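You operate a simulated robot arm through the tools that you are given. There is no shell and no other tool.

Carry out the task below with a simulated robot arm. There is one attempt and no reset: what you move stays moved.

Task
Pack the black case by the kit card, then shut and lock it.
Fine: one gauge from the gauge drawer, one blind flange; shut the drawer; press the red catch down. Where these are worked on the way, their far stop is far enough and under half their travel is too little: gauge drawer.

The check looks at the end state, three seconds after you hand in, the way a careful person would. Anything else that was tipped, shoved, dropped, spilled or broken makes it a failure.

Robot
A 6-joint arm with a two-finger parallel gripper on a trunk, on a base that drives. Base frame: it is fixed to the floor where the robot stands at the start and does not move with it; the origin is under the middle of the robot, x ahead of it, y to its left, z up. Lengths are in mm, angles in rad, forces in N, time in s.
With the tool pointing down near the work surface it reaches from about 320 to 860 mm from the robot's upright axis, wherever it stands. Its first joint turns from -2.007 to 2.007 rad. Places, roughly: black case [800, -200, 900]; case lid [900, -200, 1000]; gauge drawer [700, 0, 700]; red catch [900, -300, 1100]. Payload 3.43 kg.
Tool frame: the origin (TCP) lies between the finger pads and is the grasp point; the fingertips stand 34 mm ahead of it; z points along the fingers, y is the line along which they close. Largest opening 128 mm; finger width 24, thickness 12; the body of the gripper, 48 by 130 mm, starts 96 mm behind the TCP.
Orientation is told as [roll, pitch, yaw] about the base's x, y, z axes, in that order, counted from this pose: with the fingers straight down and closing along the base's y, the tool's x points along the base's -x, its y along +y and its z along -z.

Tools
- The arm moves only by the tool jog_arm. Its arguments are lists of equal length, an entry for each row: "xyz": the shift along the tool's x, y, z in mm, a list of three; "dr": the turn, a rotation vector about the tool's x, y, z in rad, a list of three. In form: {"xyz": [[dx, dy, dz], ...], "dr": [[wx, wy, wz], ...]}. A call has 1 to 20 rows; each row is the pose to reach, as a shift and turn from the pose commanded when the call began, along the tool's axes at that moment. "jaw" is the gripper command, from -1 (shut) to 1 (fully open), values between in proportion, set as the call begins (left out, the last holds). Each row takes 0.2 s and may step no farther than 50 mm and 0.15 rad from the row before; otherwise, or with a gripper value out of range, the whole call is refused. Where a pose cannot be reached the arm comes as near as it can. A force on the tool above 90 N (or 10 N above the force at the start of the call, whichever is more), or a blocked arm, ends the call early, and 0.2 s more pass. The fingers move at their own pace (about 108 mm/s each) and stop on an object; they squeeze with about 43 N. The grip force told is the motor's: it shows also when the fingers shut on nothing. Time passes only in rows, and 0.2 s behind the last, so rows that repeat a pose let the fingers close. It gives the time, the measured TCP pose, the force on the tool (base axes), the opening and the grip force at its end, in the units of the frame above (readings bear some noise), with the torque about the TCP (base axes, N m) and any sound that the robot's microphone picked up.
- Cameras (640 x 400 px; columns grow to the right, rows downward): "scene" is now at [11.9, 167.8, 1394.9]; the picture's right is [-0.29, -0.96, 0.00], its down [-0.44, 0.13, -0.89] and it looks along [0.85, -0.26, -0.46] (base axes); focal length 214 px, centre (320, 200). "wrist" rides on the gripper at [76, -11, -160] in the tool frame; the picture's right is [0.15, 0.99, 0.00], its down [-0.88, 0.13, -0.46] and it looks along [-0.45, 0.07, 0.89] (tool axes); focal length 234 px, centre (320, 200). There is no depth. A picture from a camera that has moved, and an enlarged one, comes with that camera's place and axes in the base frame and with its lens.
- get_image(camera): a new picture of that camera. The clock stands still meanwhile.
- move_column(by): slides the trunk up (or, below 0, down) by that many mm; the arm and the scene camera ride with it, the base frame stays. It gives what a move gives, with no picture.
- drive_base(legs): drives the robot by 1 to 6 legs, each [ahead, turn to the left] in mm and rad, along the robot's own axes; the way and the turn of a leg run together, so that a leg with both is an arc; at most 1500 mm and 3.142 rad a leg. The arm and the cameras ride along, it lands a little off, and it stops where it bumps. It gives what a move gives.
- head_to(pan, tilt): turns the head with the scene camera to pan (to the left, within 1.798 rad either way) and tilt (down, from -0.506 to 1.204), counted from straight ahead of the robot. It gives what a move gives.
- inspect(camera, box): a new picture of the part [left, top, right, bottom] of that camera's present view, enlarged. The clock stands still meanwhile.
- sign_off(): hands the job in; it is judged then, once.

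Nothing tells you exact positions but the pictures and the camera data. Unless the task says otherwise, let go and move clear before handing in.

The tools are called after "Call:" by a JSON object that holds its "op" and its "data". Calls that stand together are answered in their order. jog_arm: Moves the arm, as the interface text tells. Its arguments: {"type":"object","properties":{"xyz":{"type":"array"},"dr":{"type":"array"},"jaw":{"type":"number"}},"required":["xyz","dr"]} The other tools are called the same way: move_column (by) slides the trunk up or down; drive_base (legs) drives the base; head_to (pan, tilt) turns the head that bears the scene camera; get_image (camera) takes a picture; inspect (camera, box) takes an enlarged picture of a part of a camera's view; sign_off () hands the job in.

At the start:

```text
time_s: 0.0
tcp_pos: [437.9, -27.5, 1354.5]
tcp_rot: [0.0, 0.001, 0.0]
ft_force: [-0.1, -0.5, -0.2]
moment: [-0.01, 0.01, 0.02]
gripper_width: 127.8
grip_force: 0.0
trunk travel left (down, up): [-650.0, 140.0]
robot x, y, heading: [-2.6, 2.6, -0.003]
head pan, tilt: [-0.295, 0.48]
```

scene: 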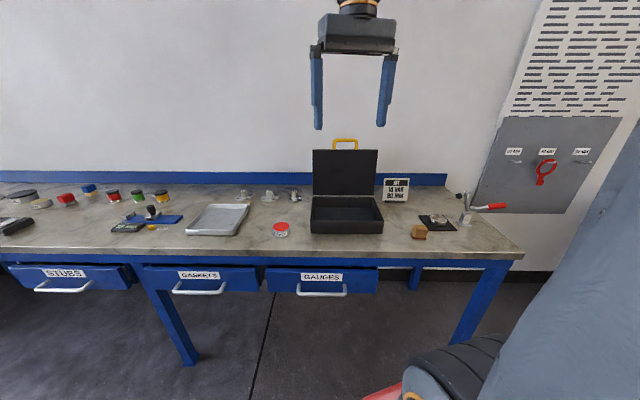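
wrist: 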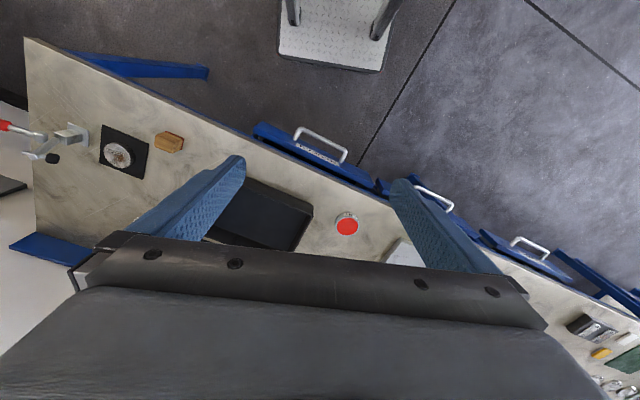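

I see a bench with an open black case, a kit card behind it, small flanges, a toggle clamp, and three drawers below, the right one labelled GAUGES. I'll enlarge the relevant parts before moving.

Call:
{"op": "inspect", "data": {"camera": "scene", "box": [370, 160, 530, 260]}}

Call:
{"op": "inspect", "data": {"camera": "scene", "box": [220, 130, 420, 255]}}

Call:
{"op": "inspect", "data": {"camera": "scene", "box": [0, 160, 240, 310]}}

Call:
{"op": "inspect", "data": {"camera": "scene", "box": [380, 170, 420, 210]}}

Call:
{"op": "inspect", "data": {"camera": "scene", "box": [460, 100, 640, 220]}}

```text
4.00 times, centred on (450, 210) of scene
camera zoom: at [11.9, 167.8, 1394.9], right [-0.29, -0.96, 0.0], down [-0.44, 0.13, -0.89], along [0.85, -0.26, -0.46], focal length 858 px, centre (-200, 160)
```

zoom: 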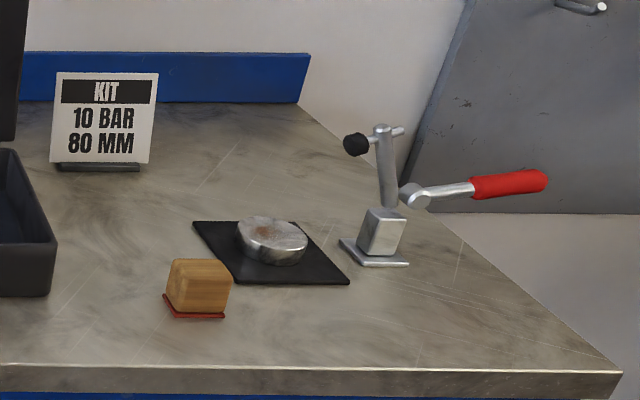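

```text
3.20 times, centred on (320, 192) of scene
camera zoom: at [11.9, 167.8, 1394.9], right [-0.29, -0.96, 0.0], down [-0.44, 0.13, -0.89], along [0.85, -0.26, -0.46], focal length 686 px, centre (320, 224)
```

zoom: 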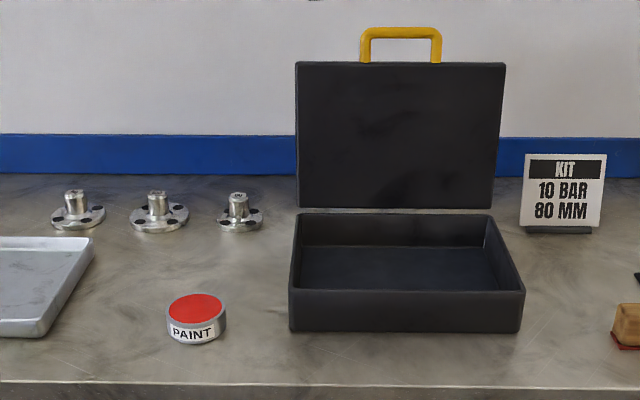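

```text
2.67 times, centred on (120, 235) of scene
camera zoom: at [11.9, 167.8, 1394.9], right [-0.29, -0.96, 0.0], down [-0.44, 0.13, -0.89], along [0.85, -0.26, -0.46], focal length 572 px, centre (853, 107)
```

zoom: 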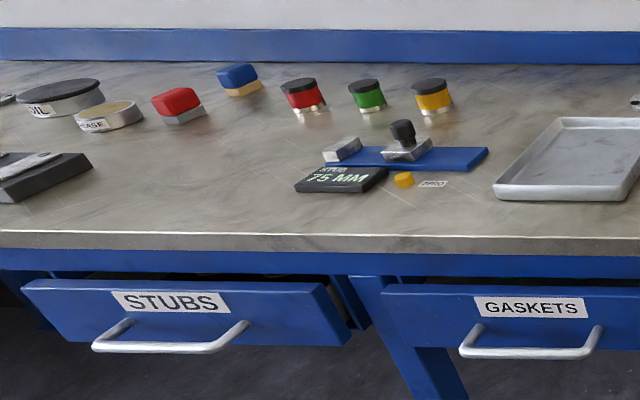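

```text
10.00 times, centred on (400, 190) of scene
camera zoom: at [11.9, 167.8, 1394.9], right [-0.29, -0.96, 0.0], down [-0.44, 0.13, -0.89], along [0.85, -0.26, -0.46], focal length 2145 px, centre (-480, 300)
```

zoom: 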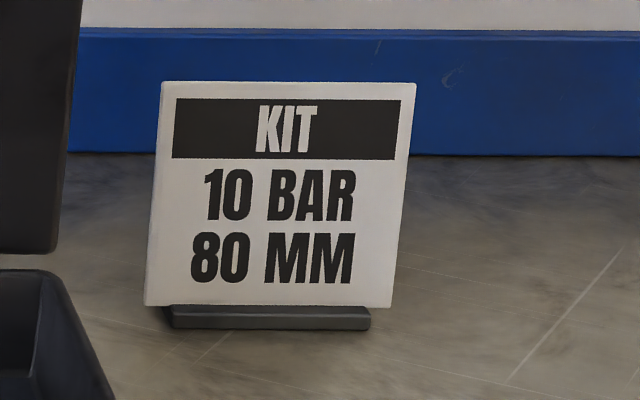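

```text
3.33 times, centred on (550, 160) of scene
camera zoom: at [11.9, 167.8, 1394.9], right [-0.29, -0.96, 0.0], down [-0.44, 0.13, -0.89], along [0.85, -0.26, -0.46], focal length 715 px, centre (-447, 333)
```

zoom: 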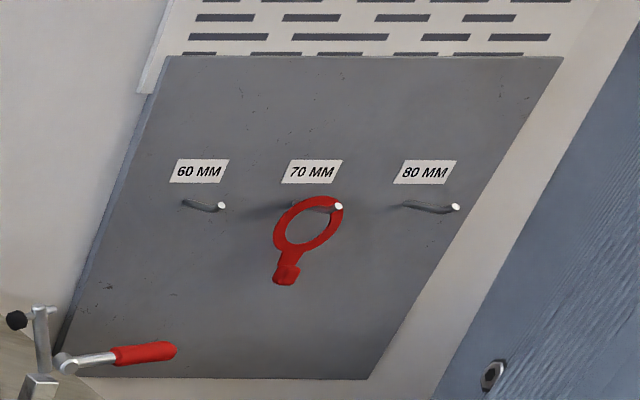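

The kit card asks for a 10 BAR gauge and an 80 MM flange; three knobbed flanges stand left of the case. I'll look closer at them, the lid, and the wrist view.

Call:
{"op": "inspect", "data": {"camera": "scene", "box": [230, 180, 310, 230]}}

Call:
{"op": "inspect", "data": {"camera": "scene", "box": [305, 130, 385, 180]}}

Call:
{"op": "inspect", "data": {"camera": "scene", "box": [250, 250, 400, 310]}}

Call:
{"op": "inspect", "data": {"camera": "wrist", "box": [150, 100, 450, 300]}}

Call:
{"op": "inspect", "data": {"camera": "scene", "box": [60, 170, 200, 250]}}

```text
8.00 times, centred on (270, 205) of scene
camera zoom: at [11.9, 167.8, 1394.9], right [-0.29, -0.96, 0.0], down [-0.44, 0.13, -0.89], along [0.85, -0.26, -0.46], focal length 1716 px, centre (720, 160)
```

zoom: 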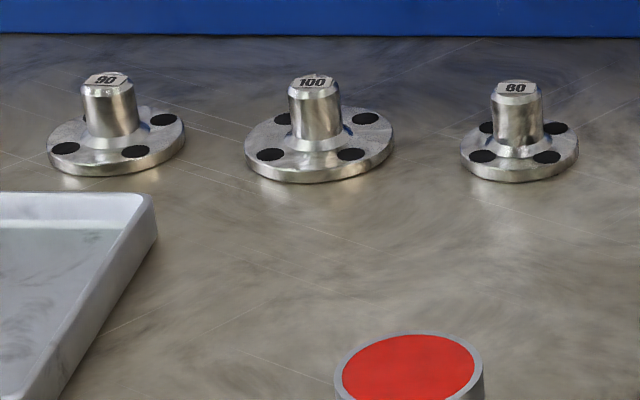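

```text
8.00 times, centred on (345, 155) of scene
camera zoom: at [11.9, 167.8, 1394.9], right [-0.29, -0.96, 0.0], down [-0.44, 0.13, -0.89], along [0.85, -0.26, -0.46], focal length 1716 px, centre (120, 560)
```

zoom: 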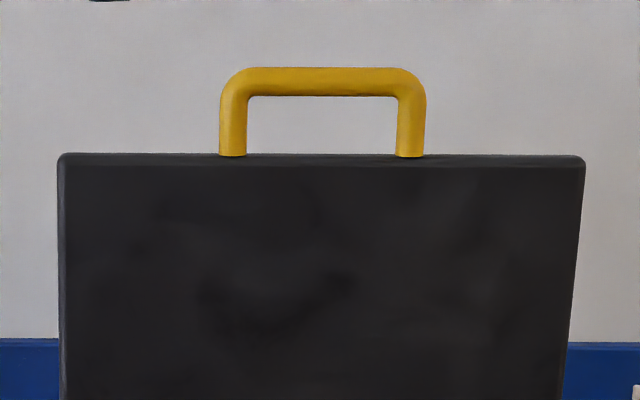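

```text
4.27 times, centred on (325, 280) of scene
camera zoom: at [11.9, 167.8, 1394.9], right [-0.29, -0.96, 0.0], down [-0.44, 0.13, -0.89], along [0.85, -0.26, -0.46], focal length 915 px, centre (299, -141)
```

zoom: 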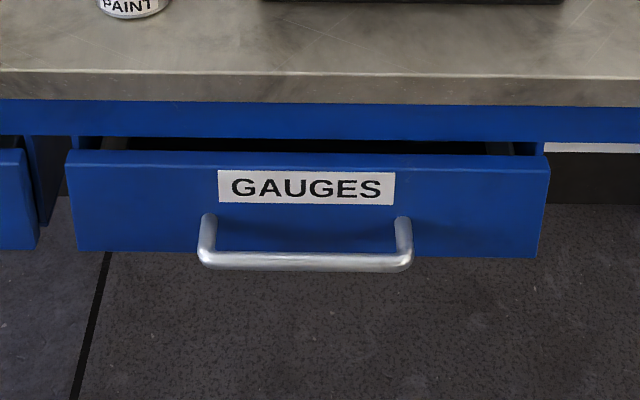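

```text
2.00 times, centred on (300, 200) of wrist
camera zoom: at [363.2, -38.7, 1514.2], right [-0.15, 0.99, 0.0], down [0.88, 0.13, 0.46], along [0.45, 0.07, -0.89], focal length 468 px, centre (360, 200)
```

zoom: 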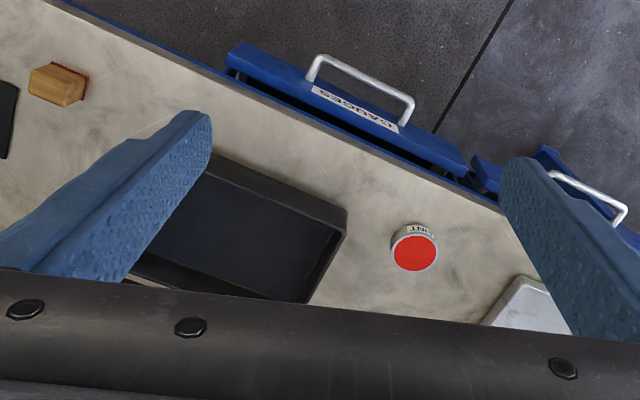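

```text
4.57 times, centred on (130, 210) of scene
camera zoom: at [11.9, 167.8, 1394.9], right [-0.29, -0.96, 0.0], down [-0.44, 0.13, -0.89], along [0.85, -0.26, -0.46], focal length 980 px, centre (1189, 154)
```

zoom: 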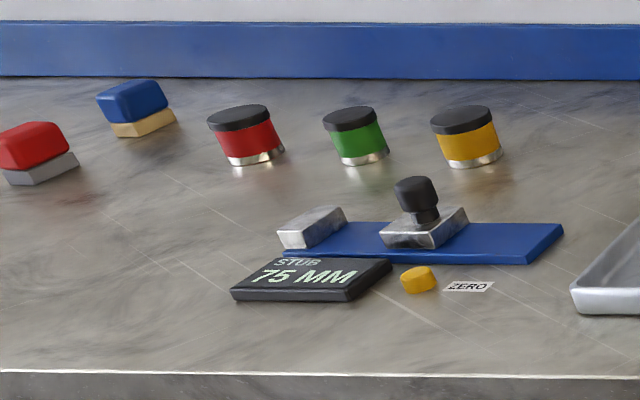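

The third flange (smallest) reads 80, and the bench is turned about -0.32 rad from my x axis, with its edge about 575 mm ahead. I'll look around with the head before driving.

Call:
{"op": "head_to", "data": {"pan": -1.2, "tilt": 0.7}}

Call:
{"op": "get_image", "data": {"camera": "scene"}}

Call:
{"op": "head_to", "data": {"pan": -0.3, "tilt": 1.1}}

Call:
{"op": "get_image", "data": {"camera": "scene"}}

Call:
{"op": "head_to", "data": {"pan": 0.7, "tilt": 0.7}}

Call:
{"op": "get_image", "data": {"camera": "scene"}}

```text
time_s: 1.2
tcp_pos: [439.1, -26.2, 1354.8]
tcp_rot: [-0.001, -0.001, 0.0]
ft_force: [-0.7, 0.2, 0.2]
moment: [-0.02, 0.01, 0.0]
gripper_width: 127.8
grip_force: 0.1
trunk travel left (down, up): [-650.0, 140.0]
robot x, y, heading: [1.3, 0.8, 0.007]
head pan, tilt: [-1.201, 0.7]
```

```text
taken
camera scene: at [-44.7, 115.1, 1375.5], right [-0.93, -0.36, 0.0], down [-0.23, 0.6, -0.77], along [0.28, -0.71, -0.64], focal length 214 px, centre (320, 200)
```

scene: 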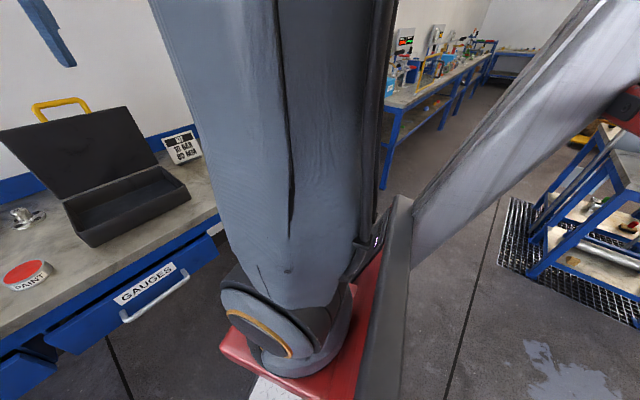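

```text
time_s: 2.4
tcp_pos: [439.0, -26.6, 1356.3]
tcp_rot: [0.0, 0.0, -0.001]
ft_force: [-0.3, -0.9, 0.0]
moment: [0.03, 0.01, 0.02]
gripper_width: 128.1
grip_force: 0.0
trunk travel left (down, up): [-650.0, 140.0]
robot x, y, heading: [1.4, 1.3, 0.005]
head pan, tilt: [-0.3, 1.1]
```

```text
taken
camera scene: at [-15.2, 175.6, 1345.5], right [-0.3, -0.95, 0.0], down [-0.85, 0.26, -0.45], along [0.43, -0.13, -0.89], focal length 214 px, centre (320, 200)
```

scene: 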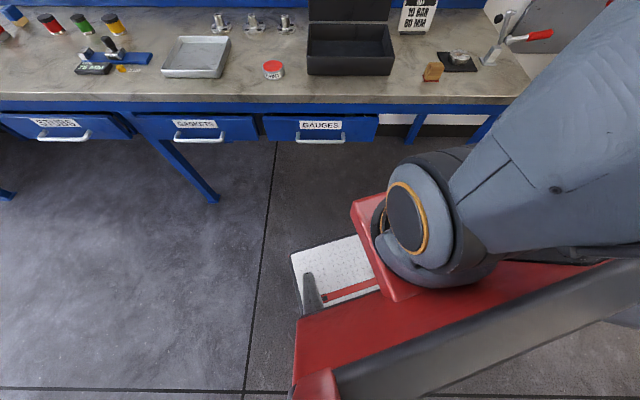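

```text
time_s: 3.7
tcp_pos: [438.7, -27.8, 1355.0]
tcp_rot: [0.0, -0.001, -0.001]
ft_force: [0.5, -0.6, 0.0]
moment: [0.0, -0.03, -0.01]
gripper_width: 128.1
grip_force: 0.0
trunk travel left (down, up): [-650.0, 140.0]
robot x, y, heading: [1.5, -0.9, 0.002]
head pan, tilt: [0.7, 0.7]
```

```text
taken
camera scene: at [-10.5, 249.0, 1375.5], right [0.64, -0.77, 0.0], down [-0.49, -0.41, -0.76], along [0.59, 0.49, -0.64], focal length 214 px, centre (320, 200)
```

scene: 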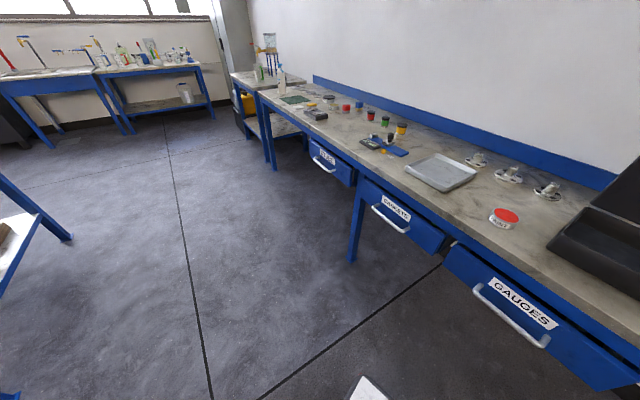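

The floor is clear between me and the bench. I'll drive in and square up to the bench (moving slightly left), then back off to a place suited for working the drawer.

Call:
{"op": "drive_base", "data": {"legs": [[230, 0], [0, -0.316], [-220, 0]]}}

Call:
{"op": "head_to", "data": {"pan": 0.0, "tilt": 0.75}}

Call:
{"op": "get_image", "data": {"camera": "scene"}}

Call:
{"op": "get_image", "data": {"camera": "wrist"}}

```text
time_s: 7.7
tcp_pos: [421.5, -91.0, 1354.5]
tcp_rot: [0.0, 0.002, -0.312]
ft_force: [-0.2, 0.4, -0.8]
moment: [0.0, 0.02, 0.01]
gripper_width: 128.0
grip_force: 0.0
trunk travel left (down, up): [-650.0, 140.0]
robot x, y, heading: [8.5, 68.8, -0.311]
head pan, tilt: [0.7, 0.7]
```

```text
time_s: 8.8
tcp_pos: [419.4, -91.3, 1355.1]
tcp_rot: [0.001, -0.001, -0.313]
ft_force: [-0.1, 0.2, 0.1]
moment: [0.0, 0.0, -0.01]
gripper_width: 127.7
grip_force: 0.1
trunk travel left (down, up): [-650.0, 140.0]
robot x, y, heading: [12.9, 70.4, -0.313]
head pan, tilt: [0.0, 0.75]
```

```text
taken
camera scene: at [78.7, 252.2, 1371.3], right [-0.31, -0.95, 0.0], down [-0.65, 0.21, -0.73], along [0.7, -0.22, -0.68], focal length 214 px, centre (320, 200)
```

scene: 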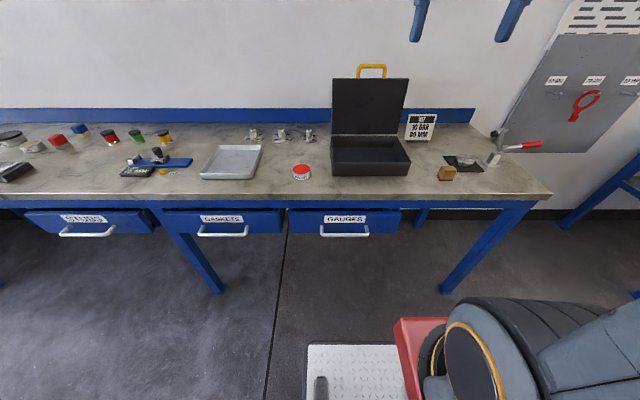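

```text
taken
camera wrist: at [345.5, -78.8, 1514.2], right [0.17, 0.99, 0.0], down [0.88, -0.15, 0.46], along [0.45, -0.08, -0.89], focal length 234 px, centre (320, 200)
```

wrist: 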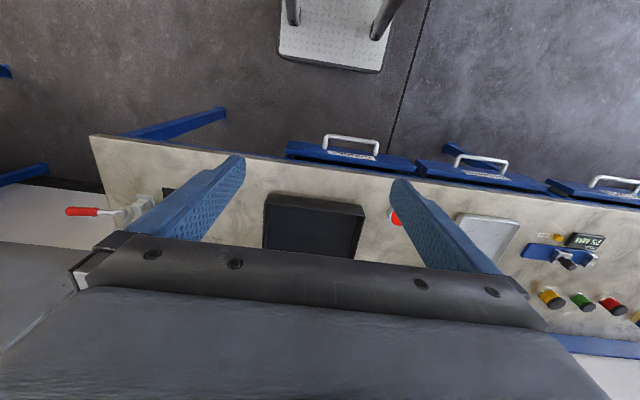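

Now squared up. I'll zoom on the drawer and handle from both cameras to fix its position.

Call:
{"op": "inspect", "data": {"camera": "scene", "box": [280, 190, 420, 250]}}

Call:
{"op": "inspect", "data": {"camera": "wrist", "box": [270, 120, 430, 220]}}

Call:
{"op": "inspect", "data": {"camera": "scene", "box": [320, 60, 440, 180]}}

```text
4.57 times, centred on (350, 220) of scene
camera zoom: at [78.7, 252.2, 1371.3], right [-0.31, -0.95, 0.0], down [-0.65, 0.21, -0.73], along [0.7, -0.22, -0.68], focal length 980 px, centre (183, 109)
```

zoom: 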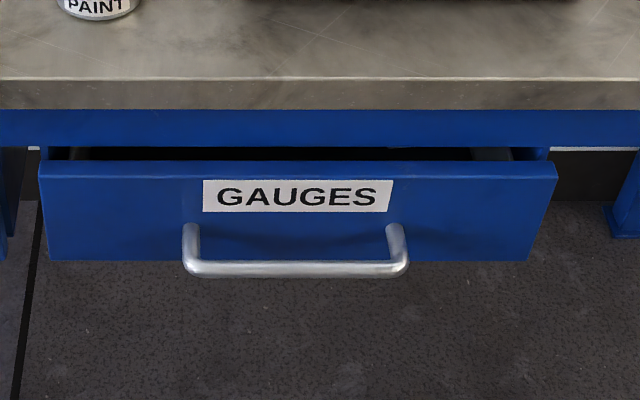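

```text
4.00 times, centred on (350, 170) of wrist
camera zoom: at [345.5, -78.8, 1514.2], right [0.17, 0.99, 0.0], down [0.88, -0.15, 0.46], along [0.45, -0.08, -0.89], focal length 937 px, centre (200, 320)
```

zoom: 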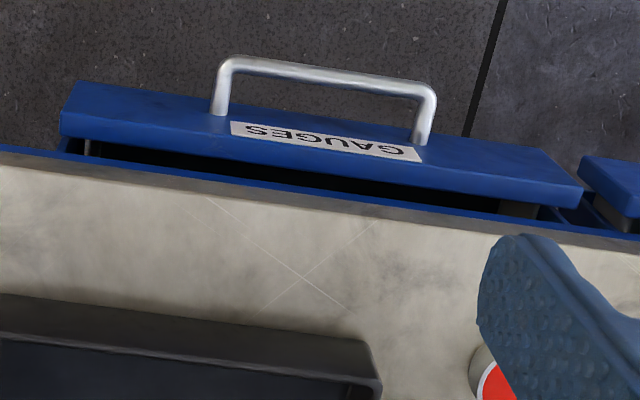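

```text
3.33 times, centred on (380, 120) of scene
camera zoom: at [78.7, 252.2, 1371.3], right [-0.31, -0.95, 0.0], down [-0.65, 0.21, -0.73], along [0.7, -0.22, -0.68], focal length 715 px, centre (120, 467)
```

zoom: 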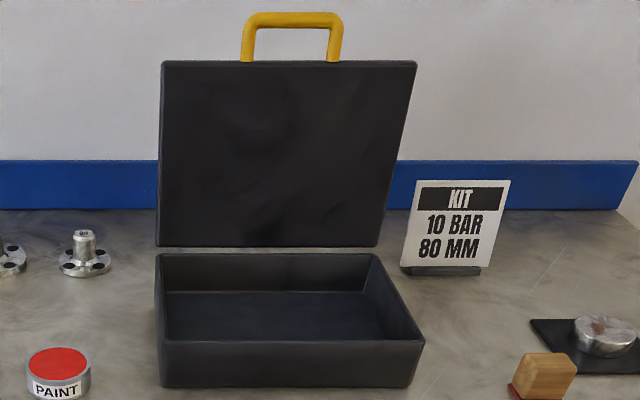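

The handle bar is at about bench-depth 513, sideways 169, height 707, with roughly a 38 mm gap behind it, so I can hook it with shut fingers from above. I'll back up a bit and lower the trunk.

Call:
{"op": "drive_base", "data": {"legs": [[-100, 0]]}}

Call:
{"op": "move_column", "data": {"by": -400}}

Call:
{"op": "get_image", "data": {"camera": "scene"}}

Call:
{"op": "get_image", "data": {"camera": "wrist"}}

```text
time_s: 9.9
tcp_pos: [326.7, -61.0, 1355.4]
tcp_rot: [0.001, 0.002, -0.312]
ft_force: [1.1, 0.2, 1.4]
moment: [0.02, 0.04, -0.01]
gripper_width: 128.1
grip_force: 0.1
trunk travel left (down, up): [-650.0, 140.0]
robot x, y, heading: [-83.6, 98.5, -0.312]
head pan, tilt: [0.0, 0.75]
```

```text
time_s: 13.7
tcp_pos: [363.4, -71.8, 955.9]
tcp_rot: [0.0, 0.0, -0.313]
ft_force: [0.7, -0.4, 0.0]
moment: [0.03, -0.01, -0.01]
gripper_width: 127.9
grip_force: 0.0
trunk travel left (down, up): [-250.0, 540.0]
robot x, y, heading: [-85.8, 94.4, -0.313]
head pan, tilt: [0.0, 0.75]
```

```text
taken
camera scene: at [89.9, 248.6, 971.3], right [-0.31, -0.95, 0.0], down [-0.65, 0.21, -0.73], along [0.7, -0.22, -0.68], focal length 214 px, centre (320, 200)
```

scene: 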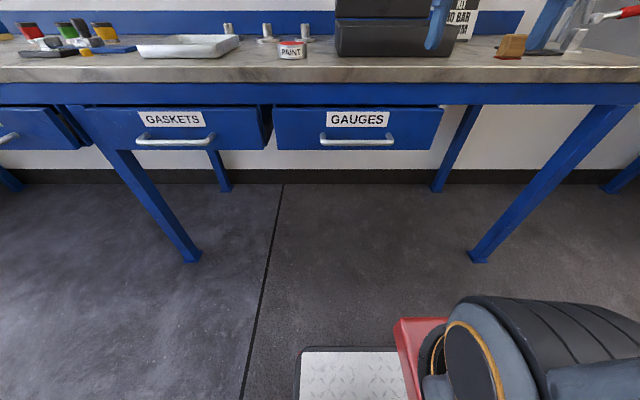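

```text
taken
camera wrist: at [287.7, -59.8, 1114.2], right [0.16, 0.99, 0.0], down [0.88, -0.15, 0.46], along [0.45, -0.08, -0.89], focal length 234 px, centre (320, 200)
```

wrist: 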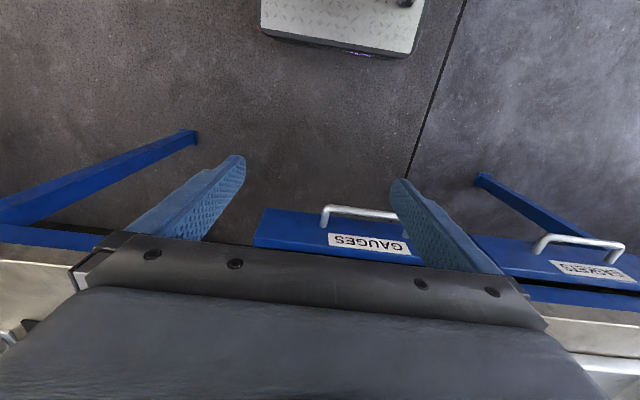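

The trunk is lowered (the mast leans, so the tool also moved forward). I'll close the jaw and go above the handle gap, then check.

Call:
{"op": "jog_arm", "data": {"xyz": [[-34, 25, 0], [-68, 50, 0], [-102, 75, 0], [-136, 100, 0], [-170, 125, 0], [-170, 125, 0]], "dr": [[0, 0, 0], [0, 0, 0], [0, 0, 0], [0, 0, 0], [0, 0, 0], [0, 0, 0]], "jaw": -1}}

Call:
{"op": "get_image", "data": {"camera": "wrist"}}

Call:
{"op": "get_image", "data": {"camera": "scene"}}

```text
time_s: 15.1
tcp_pos: [562.3, -4.1, 954.8]
tcp_rot: [0.0, -0.001, -0.312]
ft_force: [-0.5, -0.1, 0.4]
moment: [0.0, 0.02, -0.04]
gripper_width: 0.1
grip_force: 32.8
trunk travel left (down, up): [-250.0, 540.0]
robot x, y, heading: [-82.2, 97.7, -0.312]
head pan, tilt: [0.0, 0.75]
```

```text
taken
camera wrist: at [487.3, 7.2, 1112.8], right [0.16, 0.99, 0.0], down [0.88, -0.15, 0.46], along [0.45, -0.08, -0.89], focal length 234 px, centre (320, 200)
```

wrist: 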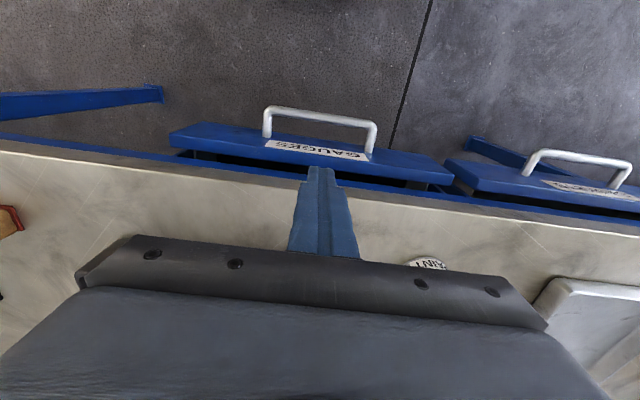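

```text
taken
camera scene: at [89.9, 248.6, 971.2], right [-0.31, -0.95, 0.0], down [-0.65, 0.21, -0.73], along [0.7, -0.22, -0.68], focal length 214 px, centre (320, 200)
```

scene: 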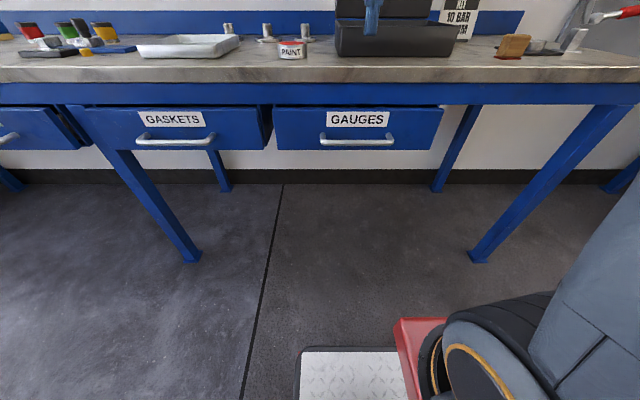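

The shut fingers are above the handle gap (gap about 521–560 in depth). I'll nudge 3 mm forward and go straight down behind the bar.

Call:
{"op": "jog_arm", "data": {"xyz": [[-3, 0, 40], [-3, 0, 80], [-3, 0, 120], [-3, 0, 150], [-3, 0, 175]], "dr": [[0, 0, 0], [0, 0, 0], [0, 0, 0], [0, 0, 0], [0, 0, 0]]}}

Call:
{"op": "get_image", "data": {"camera": "wrist"}}

Call:
{"op": "get_image", "data": {"camera": "scene"}}

```text
time_s: 16.3
tcp_pos: [564.5, -6.5, 780.6]
tcp_rot: [0.0, 0.0, -0.312]
ft_force: [0.3, -0.2, 0.4]
moment: [0.0, 0.02, 0.0]
gripper_width: 0.0
grip_force: 33.3
trunk travel left (down, up): [-250.0, 540.0]
robot x, y, heading: [-83.3, 101.8, -0.316]
head pan, tilt: [0.0, 0.75]
```

```text
taken
camera wrist: at [490.3, 5.4, 938.3], right [0.16, 0.99, 0.0], down [0.88, -0.15, 0.46], along [0.45, -0.08, -0.89], focal length 234 px, centre (320, 200)
```

wrist: 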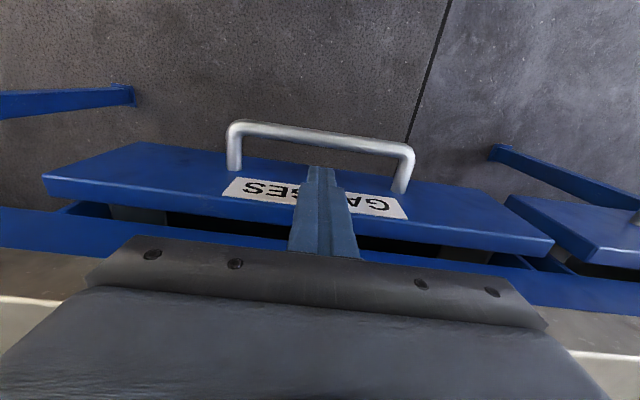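

```text
taken
camera scene: at [89.9, 248.6, 971.3], right [-0.31, -0.95, 0.0], down [-0.65, 0.21, -0.73], along [0.7, -0.22, -0.68], focal length 214 px, centre (320, 200)
```

scene: 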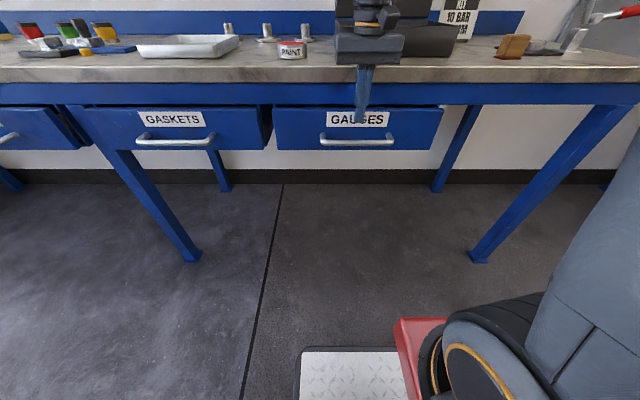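

The fingers are in front of the panel and behind the bar line, no contact so far. I'll continue down past the bar.

Call:
{"op": "jog_arm", "data": {"xyz": [[0, 0, 20], [0, 0, 40], [0, 0, 55]], "dr": [[0, 0, 0], [0, 0, 0], [0, 0, 0]]}}

Call:
{"op": "get_image", "data": {"camera": "wrist"}}

Call:
{"op": "inspect", "data": {"camera": "scene", "box": [270, 60, 450, 170]}}

```text
time_s: 17.0
tcp_pos: [571.5, -8.4, 760.0]
tcp_rot: [0.003, -0.035, -0.313]
ft_force: [-7.9, 2.3, 32.4]
moment: [-1.01, -1.67, -0.15]
gripper_width: 0.2
grip_force: 32.5
trunk travel left (down, up): [-250.0, 540.0]
robot x, y, heading: [-84.2, 99.2, -0.31]
head pan, tilt: [0.0, 0.75]
stopped in row 3: the force on the tool passed its limit at 113 N (the readings are from after the stop); the commanded pose is now the measured one
```

```text
taken
camera wrist: at [490.9, 5.9, 914.6], right [0.17, 0.99, 0.0], down [0.86, -0.14, 0.49], along [0.48, -0.08, -0.87], focal length 234 px, centre (320, 200)
```

wrist: 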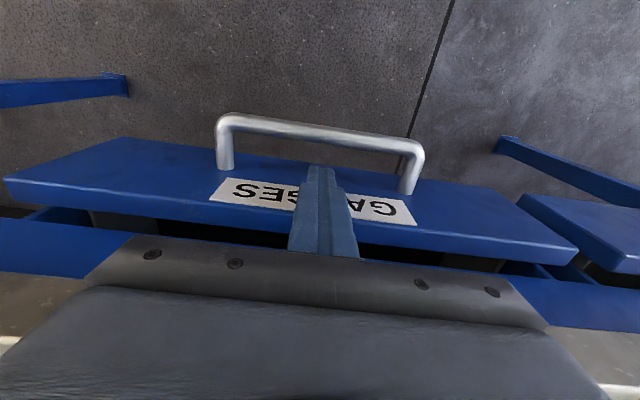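

```text
3.56 times, centred on (360, 115) of scene
camera zoom: at [88.7, 248.8, 971.4], right [-0.31, -0.95, 0.0], down [-0.65, 0.21, -0.73], along [0.7, -0.23, -0.68], focal length 763 px, centre (178, 502)
```

zoom: 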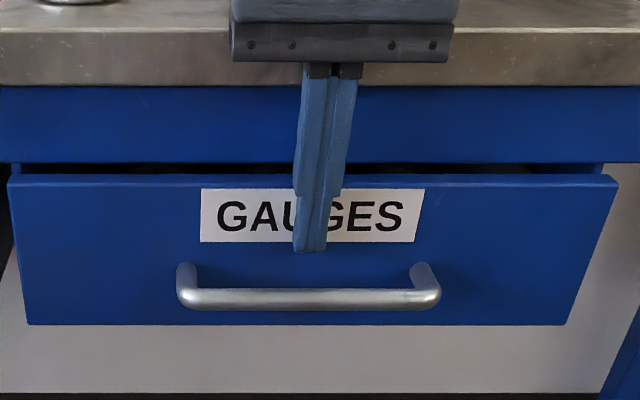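

The gripper body met the bench front edge before the fingers got behind the bar. I'll lift, lean the tool back about 0.3 rad so the body stays clear, then re-enter the gap.

Call:
{"op": "jog_arm", "data": {"xyz": [[5, 0, -25], [10, 0, -50], [15, 0, -50], [15, 0, -50]], "dr": [[0, 0, 0], [0, -0.13, 0], [0, -0.265, 0], [0, -0.265, 0]]}}

Call:
{"op": "get_image", "data": {"camera": "wrist"}}

```text
time_s: 18.0
tcp_pos: [556.0, -0.5, 804.9]
tcp_rot: [0.002, -0.295, -0.316]
ft_force: [-0.1, 0.1, -0.2]
moment: [0.01, 0.01, -0.01]
gripper_width: 0.0
grip_force: 33.0
trunk travel left (down, up): [-250.0, 540.0]
robot x, y, heading: [-81.1, 98.5, -0.317]
head pan, tilt: [0.0, 0.75]
```

```text
taken
camera wrist: at [440.1, 24.2, 935.5], right [0.17, 0.98, -0.04], down [0.72, -0.1, 0.69], along [0.68, -0.15, -0.72], focal length 234 px, centre (320, 200)
```

wrist: 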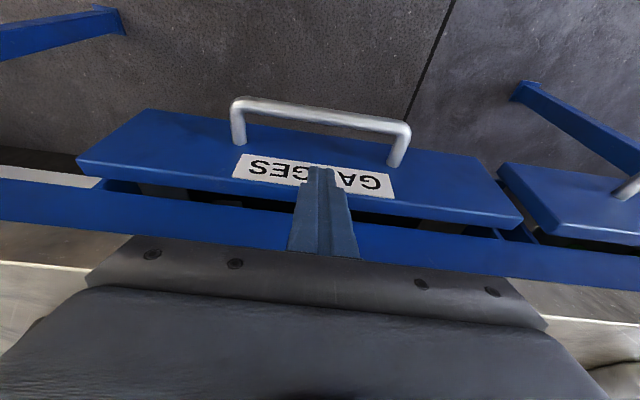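

Now tilted and clear. I'll descend vertically into the gap behind the bar.

Call:
{"op": "jog_arm", "data": {"xyz": [[7, -1, 26], [13, -1, 48], [18, -1, 64], [22, -1, 79]], "dr": [[0, 0, 0], [0, 0, 0], [0, 0, 0], [0, 0, 0]]}}

Call:
{"op": "get_image", "data": {"camera": "wrist"}}

Call:
{"op": "inspect", "data": {"camera": "scene", "box": [270, 60, 450, 170]}}

```text
time_s: 19.0
tcp_pos: [556.0, -3.1, 723.3]
tcp_rot: [0.004, -0.294, -0.313]
ft_force: [0.0, 0.4, -0.7]
moment: [-0.01, 0.01, -0.01]
gripper_width: 0.1
grip_force: 33.4
trunk travel left (down, up): [-250.0, 540.0]
robot x, y, heading: [-82.6, 100.1, -0.315]
head pan, tilt: [0.0, 0.75]
```

```text
taken
camera wrist: at [440.5, 21.6, 853.0], right [0.17, 0.98, -0.04], down [0.72, -0.1, 0.69], along [0.68, -0.15, -0.72], focal length 234 px, centre (320, 200)
```

wrist: 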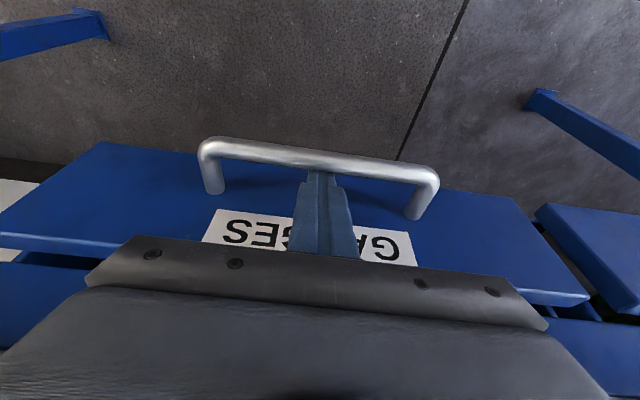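

```text
3.56 times, centred on (360, 115) of scene
camera zoom: at [89.8, 248.6, 971.2], right [-0.31, -0.95, 0.0], down [-0.65, 0.21, -0.73], along [0.7, -0.22, -0.68], focal length 763 px, centre (178, 502)
```

zoom: 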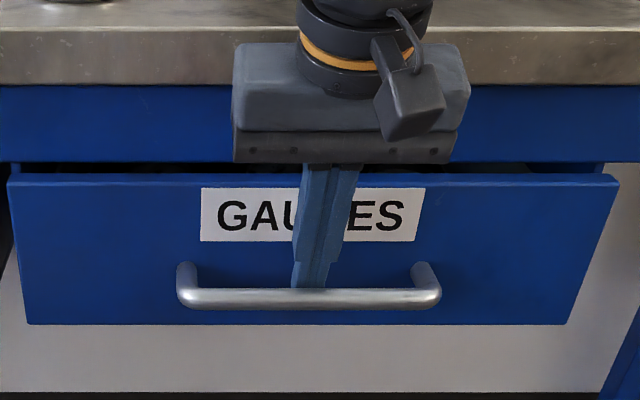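

The fingers are hooked behind the bar. I'll pull straight back gently.

Call:
{"op": "jog_arm", "data": {"xyz": [[9.6, 0, -2.9], [19.1, 0, -5.8], [33.5, 0, -10.2], [47.9, 0, -14.6], [62.2, 0, -18.9], [76.6, 0, -23.3]], "dr": [[0, 0, 0], [0, 0, 0], [0, 0, 0], [0, 0, 0], [0, 0, 0], [0, 0, 0]]}}

Call:
{"op": "inspect", "data": {"camera": "scene", "box": [250, 60, 470, 200]}}

```text
time_s: 20.4
tcp_pos: [481.2, 20.6, 722.5]
tcp_rot: [0.004, -0.293, -0.313]
ft_force: [0.6, 0.5, -0.1]
moment: [-0.02, -0.01, 0.01]
gripper_width: 0.0
grip_force: 32.6
trunk travel left (down, up): [-250.0, 540.0]
robot x, y, heading: [-84.3, 99.4, -0.308]
head pan, tilt: [0.0, 0.75]
```

```text
2.86 times, centred on (360, 130) of scene
camera zoom: at [89.9, 248.6, 971.2], right [-0.31, -0.95, 0.0], down [-0.65, 0.21, -0.73], along [0.7, -0.22, -0.68], focal length 613 px, centre (206, 400)
```

zoom: 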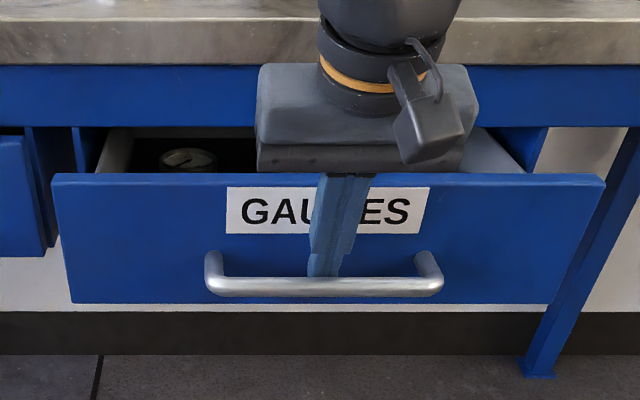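

The drawer is coming out and a gauge is visible. Continue pulling.

Call:
{"op": "jog_arm", "data": {"xyz": [[14.4, 0, -4.4], [28.7, 0, -8.7], [43.1, 0, -13.1], [57.4, 0, -17.5], [71.8, 0, -21.8], [86.1, 0, -26.2], [100.5, 0, -30.6], [114.8, 0, -34.9]], "dr": [[0, 0, 0], [0, 0, 0], [0, 0, 0], [0, 0, 0], [0, 0, 0], [0, 0, 0], [0, 0, 0], [0, 0, 0]]}}

Call:
{"op": "get_image", "data": {"camera": "scene"}}

```text
time_s: 22.2
tcp_pos: [405.9, 61.3, 703.3]
tcp_rot: [0.004, -0.292, -0.315]
ft_force: [-0.7, -0.4, -0.2]
moment: [-0.03, -0.02, 0.01]
gripper_width: 0.0
grip_force: 33.1
out of reach, approached as far as the arm can: row 5, 6, 7, 8
trunk travel left (down, up): [-250.0, 540.0]
robot x, y, heading: [-85.4, 100.5, -0.313]
head pan, tilt: [0.0, 0.75]
```

```text
taken
camera scene: at [89.7, 248.6, 971.2], right [-0.31, -0.95, 0.0], down [-0.65, 0.21, -0.73], along [0.7, -0.22, -0.68], focal length 214 px, centre (320, 200)
```

scene: 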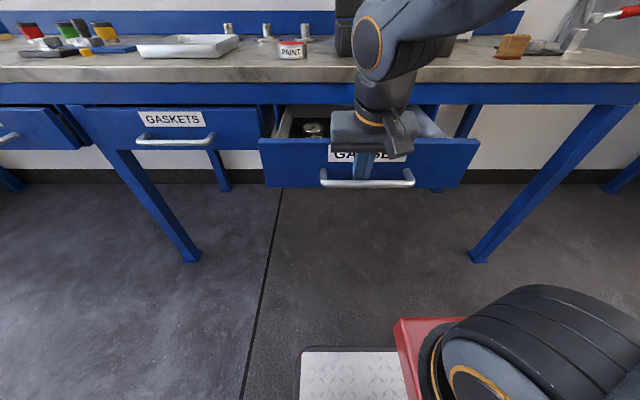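

The arm can't come closer to the mast, but the hook is still in. I'll pull the rest by driving the base backward.

Call:
{"op": "drive_base", "data": {"legs": [[-70, 0]]}}

Call:
{"op": "get_image", "data": {"camera": "scene"}}

```text
time_s: 23.2
tcp_pos: [339.3, 83.9, 703.5]
tcp_rot: [0.004, -0.294, -0.312]
ft_force: [0.1, 1.0, -0.1]
moment: [-0.01, 0.03, 0.0]
gripper_width: 0.1
grip_force: 32.9
trunk travel left (down, up): [-250.0, 540.0]
robot x, y, heading: [-149.5, 122.2, -0.311]
head pan, tilt: [0.0, 0.75]
```

```text
taken
camera scene: at [23.1, 270.2, 971.2], right [-0.31, -0.95, 0.0], down [-0.65, 0.21, -0.73], along [0.7, -0.22, -0.68], focal length 214 px, centre (320, 200)
```

scene: 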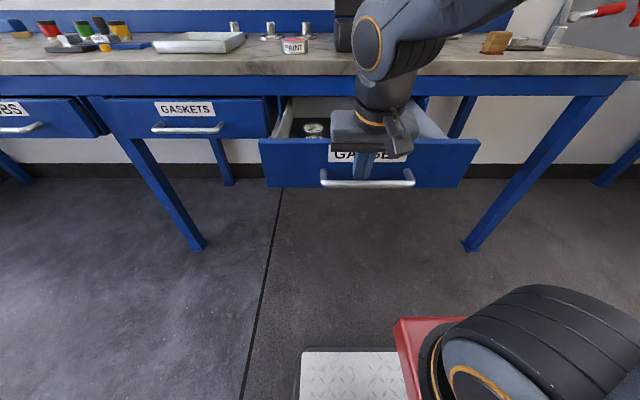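

Still moving freely. A little further back, watching for the stop.

Call:
{"op": "drive_base", "data": {"legs": [[-30, 0]]}}

Call:
{"op": "get_image", "data": {"camera": "scene"}}

```text
time_s: 24.0
tcp_pos: [309.8, 92.2, 703.5]
tcp_rot: [0.004, -0.293, -0.313]
ft_force: [0.5, 0.2, 0.1]
moment: [-0.04, 0.02, -0.02]
gripper_width: 0.0
grip_force: 33.2
trunk travel left (down, up): [-250.0, 540.0]
robot x, y, heading: [-177.8, 130.0, -0.309]
head pan, tilt: [0.0, 0.75]
```

```text
taken
camera scene: at [-5.8, 279.5, 971.2], right [-0.31, -0.95, 0.0], down [-0.65, 0.21, -0.73], along [0.7, -0.22, -0.68], focal length 214 px, centre (320, 200)
```

scene: 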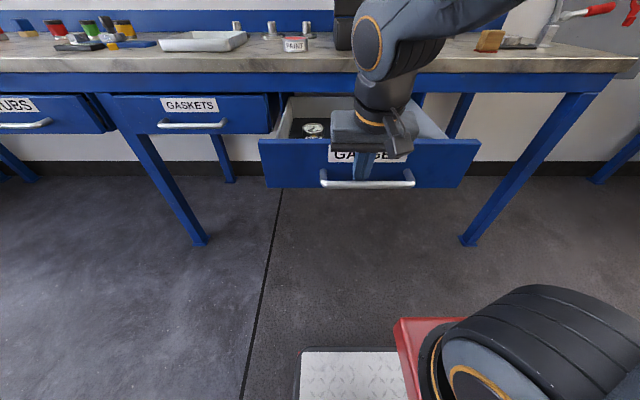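

The drawer is out about 260 mm. I'll raise the trunk to lift the fingers out and look inside.

Call:
{"op": "move_column", "data": {"by": 200}}

Call:
{"op": "head_to", "data": {"pan": -0.1, "tilt": 0.85}}

Call:
{"op": "get_image", "data": {"camera": "scene"}}

Call:
{"op": "get_image", "data": {"camera": "wrist"}}

```text
time_s: 26.2
tcp_pos: [311.2, 93.1, 903.2]
tcp_rot: [0.002, -0.294, -0.312]
ft_force: [0.3, 0.2, -0.1]
moment: [0.01, 0.0, 0.02]
gripper_width: 0.0
grip_force: 33.6
trunk travel left (down, up): [-450.0, 340.0]
robot x, y, heading: [-179.3, 129.8, -0.309]
head pan, tilt: [0.0, 0.75]
```

```text
time_s: 26.9
tcp_pos: [310.6, 91.9, 904.5]
tcp_rot: [0.002, -0.293, -0.313]
ft_force: [0.6, 0.5, -0.2]
moment: [-0.02, -0.01, -0.01]
gripper_width: 0.0
grip_force: 33.3
trunk travel left (down, up): [-450.0, 340.0]
robot x, y, heading: [-179.3, 130.8, -0.314]
head pan, tilt: [-0.099, 0.85]
```

```text
taken
camera scene: at [-65.9, 290.8, 1163.2], right [-0.4, -0.92, 0.0], down [-0.69, 0.3, -0.66], along [0.61, -0.26, -0.75], focal length 214 px, centre (320, 200)
```

scene: 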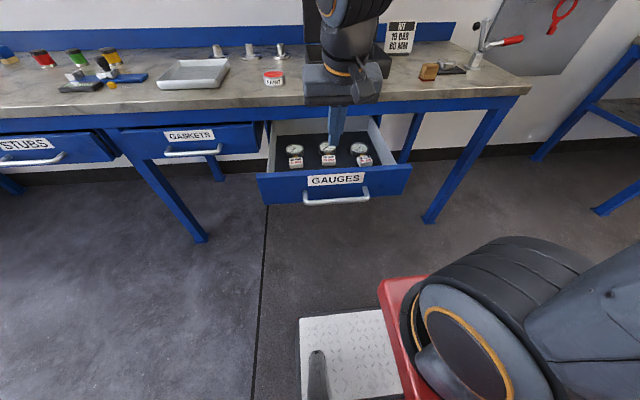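

```text
taken
camera wrist: at [195.0, 117.4, 1033.9], right [0.17, 0.98, -0.04], down [0.72, -0.1, 0.69], along [0.68, -0.15, -0.72], focal length 234 px, centre (320, 200)
```

wrist: 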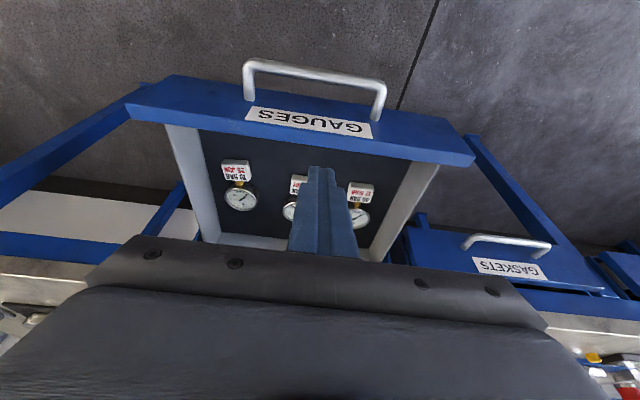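

The drawer is open with three gauges inside, each with a marked tag. I'll zoom in to read them.

Call:
{"op": "inspect", "data": {"camera": "scene", "box": [270, 125, 400, 205]}}

Call:
{"op": "inspect", "data": {"camera": "wrist", "box": [190, 140, 420, 260]}}

```text
4.92 times, centred on (335, 165) of scene
camera zoom: at [-65.9, 290.8, 1163.2], right [-0.4, -0.92, 0.0], down [-0.69, 0.3, -0.66], along [0.61, -0.26, -0.75], focal length 1056 px, centre (246, 372)
```

zoom: 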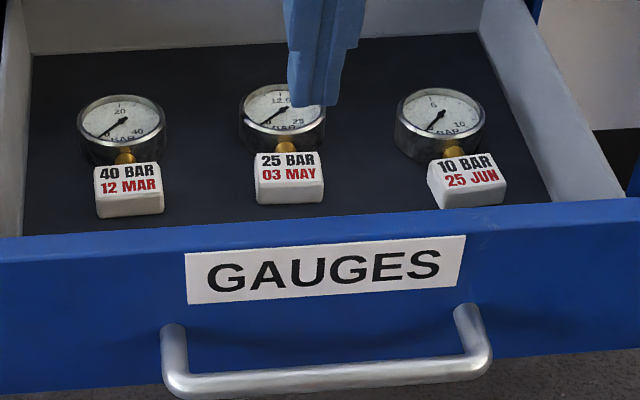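

```text
2.78 times, centred on (305, 200) of wrist
camera zoom: at [195.0, 117.4, 1033.9], right [0.17, 0.98, -0.04], down [0.72, -0.1, 0.69], along [0.68, -0.15, -0.72], focal length 652 px, centre (362, 200)
```

zoom: 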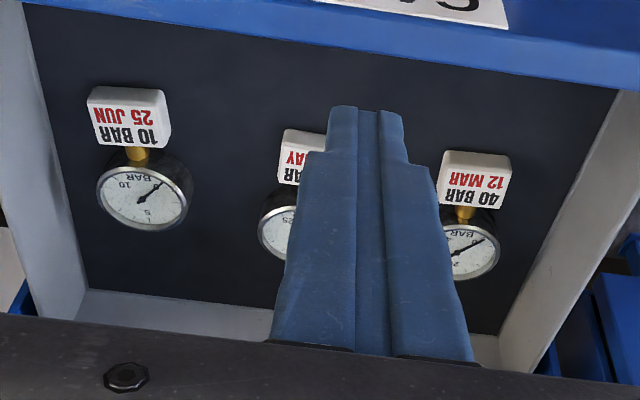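

The right-hand gauge is the 10 BAR one; its dial is at about (481, -105, 700) in base coordinates. I'll straighten the tool, open the jaw and move above it.

Call:
{"op": "jog_arm", "data": {"xyz": [[-36, -22, 11], [-71, -45, 22], [-107, -67, 33], [-142, -90, 44], [-178, -112, 54], [-213, -135, 65], [-213, -135, 65]], "dr": [[0, 0.1, 0], [0, 0.2, 0], [0, 0.293, 0], [0, 0.293, 0], [0, 0.293, 0], [0, 0.293, 0], [0, 0.293, 0]], "jaw": 0.56}}

Call:
{"op": "get_image", "data": {"camera": "wrist"}}

Call:
{"op": "get_image", "data": {"camera": "scene"}}

```text
time_s: 28.5
tcp_pos: [482.8, -107.4, 901.6]
tcp_rot: [0.004, 0.0, -0.314]
ft_force: [0.1, -1.3, 0.3]
moment: [-0.01, -0.04, -0.02]
gripper_width: 100.0
grip_force: 0.1
trunk travel left (down, up): [-450.0, 340.0]
robot x, y, heading: [-181.2, 132.8, -0.314]
head pan, tilt: [-0.099, 0.85]
```

```text
taken
camera wrist: at [407.5, -95.9, 1060.2], right [0.16, 0.99, 0.0], down [0.88, -0.15, 0.46], along [0.45, -0.07, -0.89], focal length 234 px, centre (320, 200)
```

wrist: 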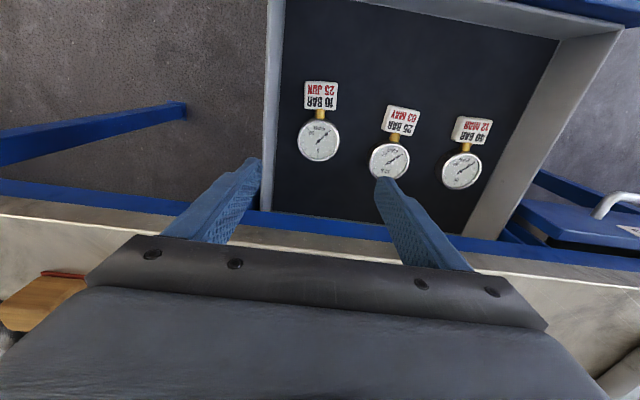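

```text
taken
camera scene: at [-66.0, 290.7, 1163.2], right [-0.4, -0.92, 0.0], down [-0.69, 0.3, -0.66], along [0.6, -0.26, -0.75], focal length 214 px, centre (320, 200)
```

scene: 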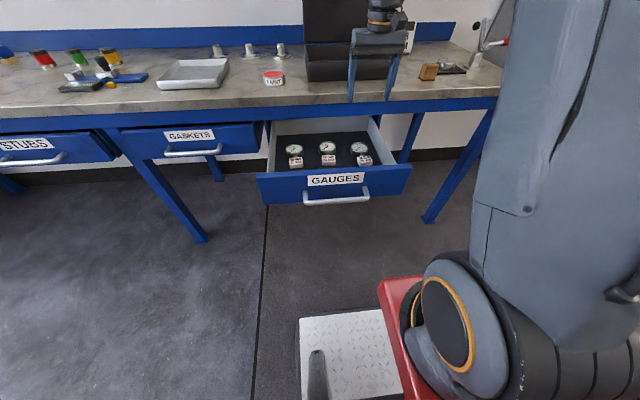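

Refined: dial centre at depth 502, sideways 45, top near z 692. I'll descend part way and check alignment.

Call:
{"op": "jog_arm", "data": {"xyz": [[-5, -1, 40], [-10, -2, 80], [-10, -2, 120], [-10, -2, 140]], "dr": [[0, 0, 0], [0, 0, 0], [0, 0, 0], [0, 0, 0]]}}

Call:
{"op": "get_image", "data": {"camera": "wrist"}}

Call:
{"op": "inspect", "data": {"camera": "scene", "box": [260, 60, 430, 200]}}

```text
time_s: 29.5
tcp_pos: [490.8, -110.1, 762.6]
tcp_rot: [0.003, 0.0, -0.313]
ft_force: [-0.8, 0.0, 0.0]
moment: [-0.03, -0.06, -0.03]
gripper_width: 99.9
grip_force: 0.0
trunk travel left (down, up): [-450.0, 340.0]
robot x, y, heading: [-175.3, 131.4, -0.311]
head pan, tilt: [-0.099, 0.85]
```

```text
taken
camera wrist: at [414.7, -98.3, 922.0], right [0.16, 0.99, 0.0], down [0.88, -0.15, 0.46], along [0.45, -0.07, -0.89], focal length 234 px, centre (320, 200)
```

wrist: 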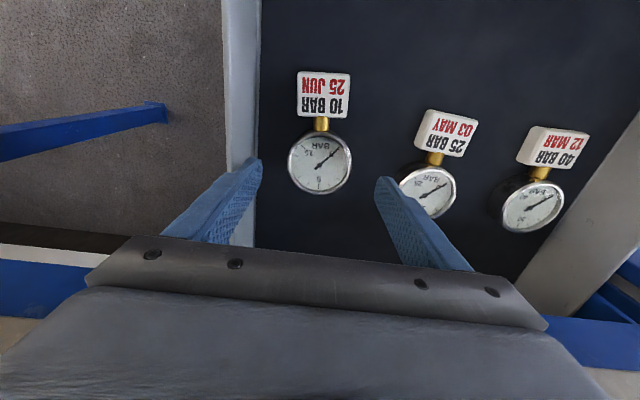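

```text
2.86 times, centred on (345, 130) of scene
camera zoom: at [-66.1, 290.8, 1163.3], right [-0.4, -0.92, 0.0], down [-0.69, 0.3, -0.66], along [0.6, -0.26, -0.75], focal length 613 px, centre (249, 400)
```

zoom: 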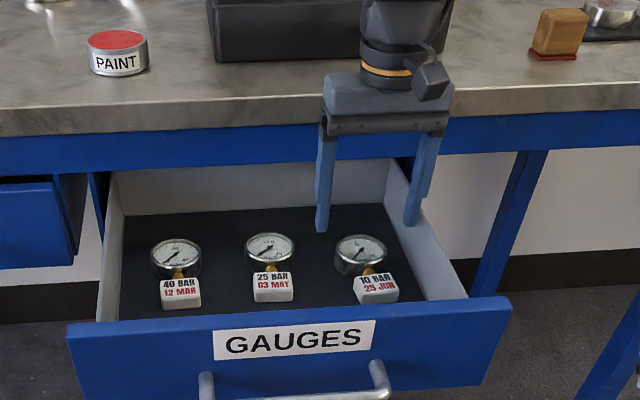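

Aligned within a couple of mm. I'll narrow the jaw slightly and lower around the dial.

Call:
{"op": "jog_arm", "data": {"xyz": [[1, -1, 0], [1, -1, 25], [1, -1, 45], [1, -1, 61]], "dr": [[0, 0, 0], [0, 0, 0], [0, 0, 0], [0, 0, 0]], "jaw": 0.42}}

Call:
{"op": "get_image", "data": {"camera": "wrist"}}

Call:
{"op": "inspect", "data": {"camera": "scene", "box": [260, 60, 430, 200]}}

```text
time_s: 30.5
tcp_pos: [489.4, -110.1, 705.5]
tcp_rot: [0.005, -0.005, -0.312]
ft_force: [-0.6, 1.1, 23.2]
moment: [-1.0, 0.62, -0.11]
gripper_width: 90.5
grip_force: 0.1
trunk travel left (down, up): [-450.0, 340.0]
robot x, y, heading: [-179.4, 130.6, -0.313]
head pan, tilt: [-0.099, 0.85]
```

```text
taken
camera wrist: at [413.7, -97.5, 863.6], right [0.16, 0.99, 0.0], down [0.88, -0.15, 0.46], along [0.45, -0.07, -0.89], focal length 234 px, centre (320, 200)
```

wrist: 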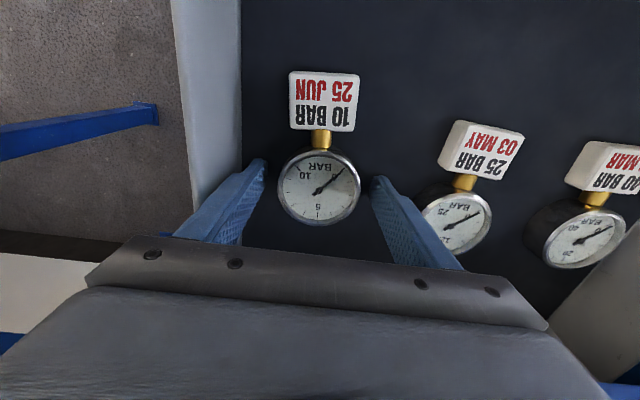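

```text
2.86 times, centred on (345, 130) of scene
camera zoom: at [-66.7, 291.1, 1163.5], right [-0.4, -0.92, 0.0], down [-0.69, 0.3, -0.66], along [0.61, -0.26, -0.75], focal length 613 px, centre (249, 400)
```

zoom: 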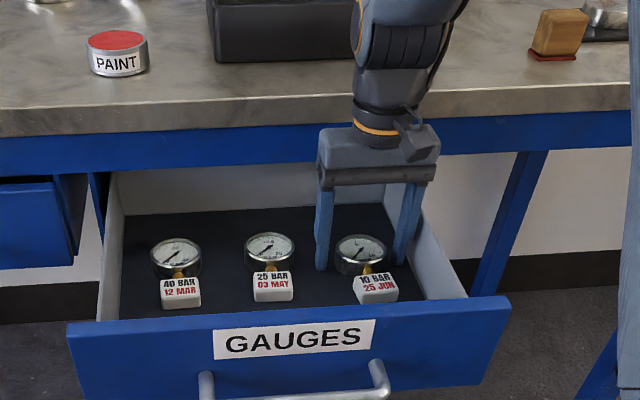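

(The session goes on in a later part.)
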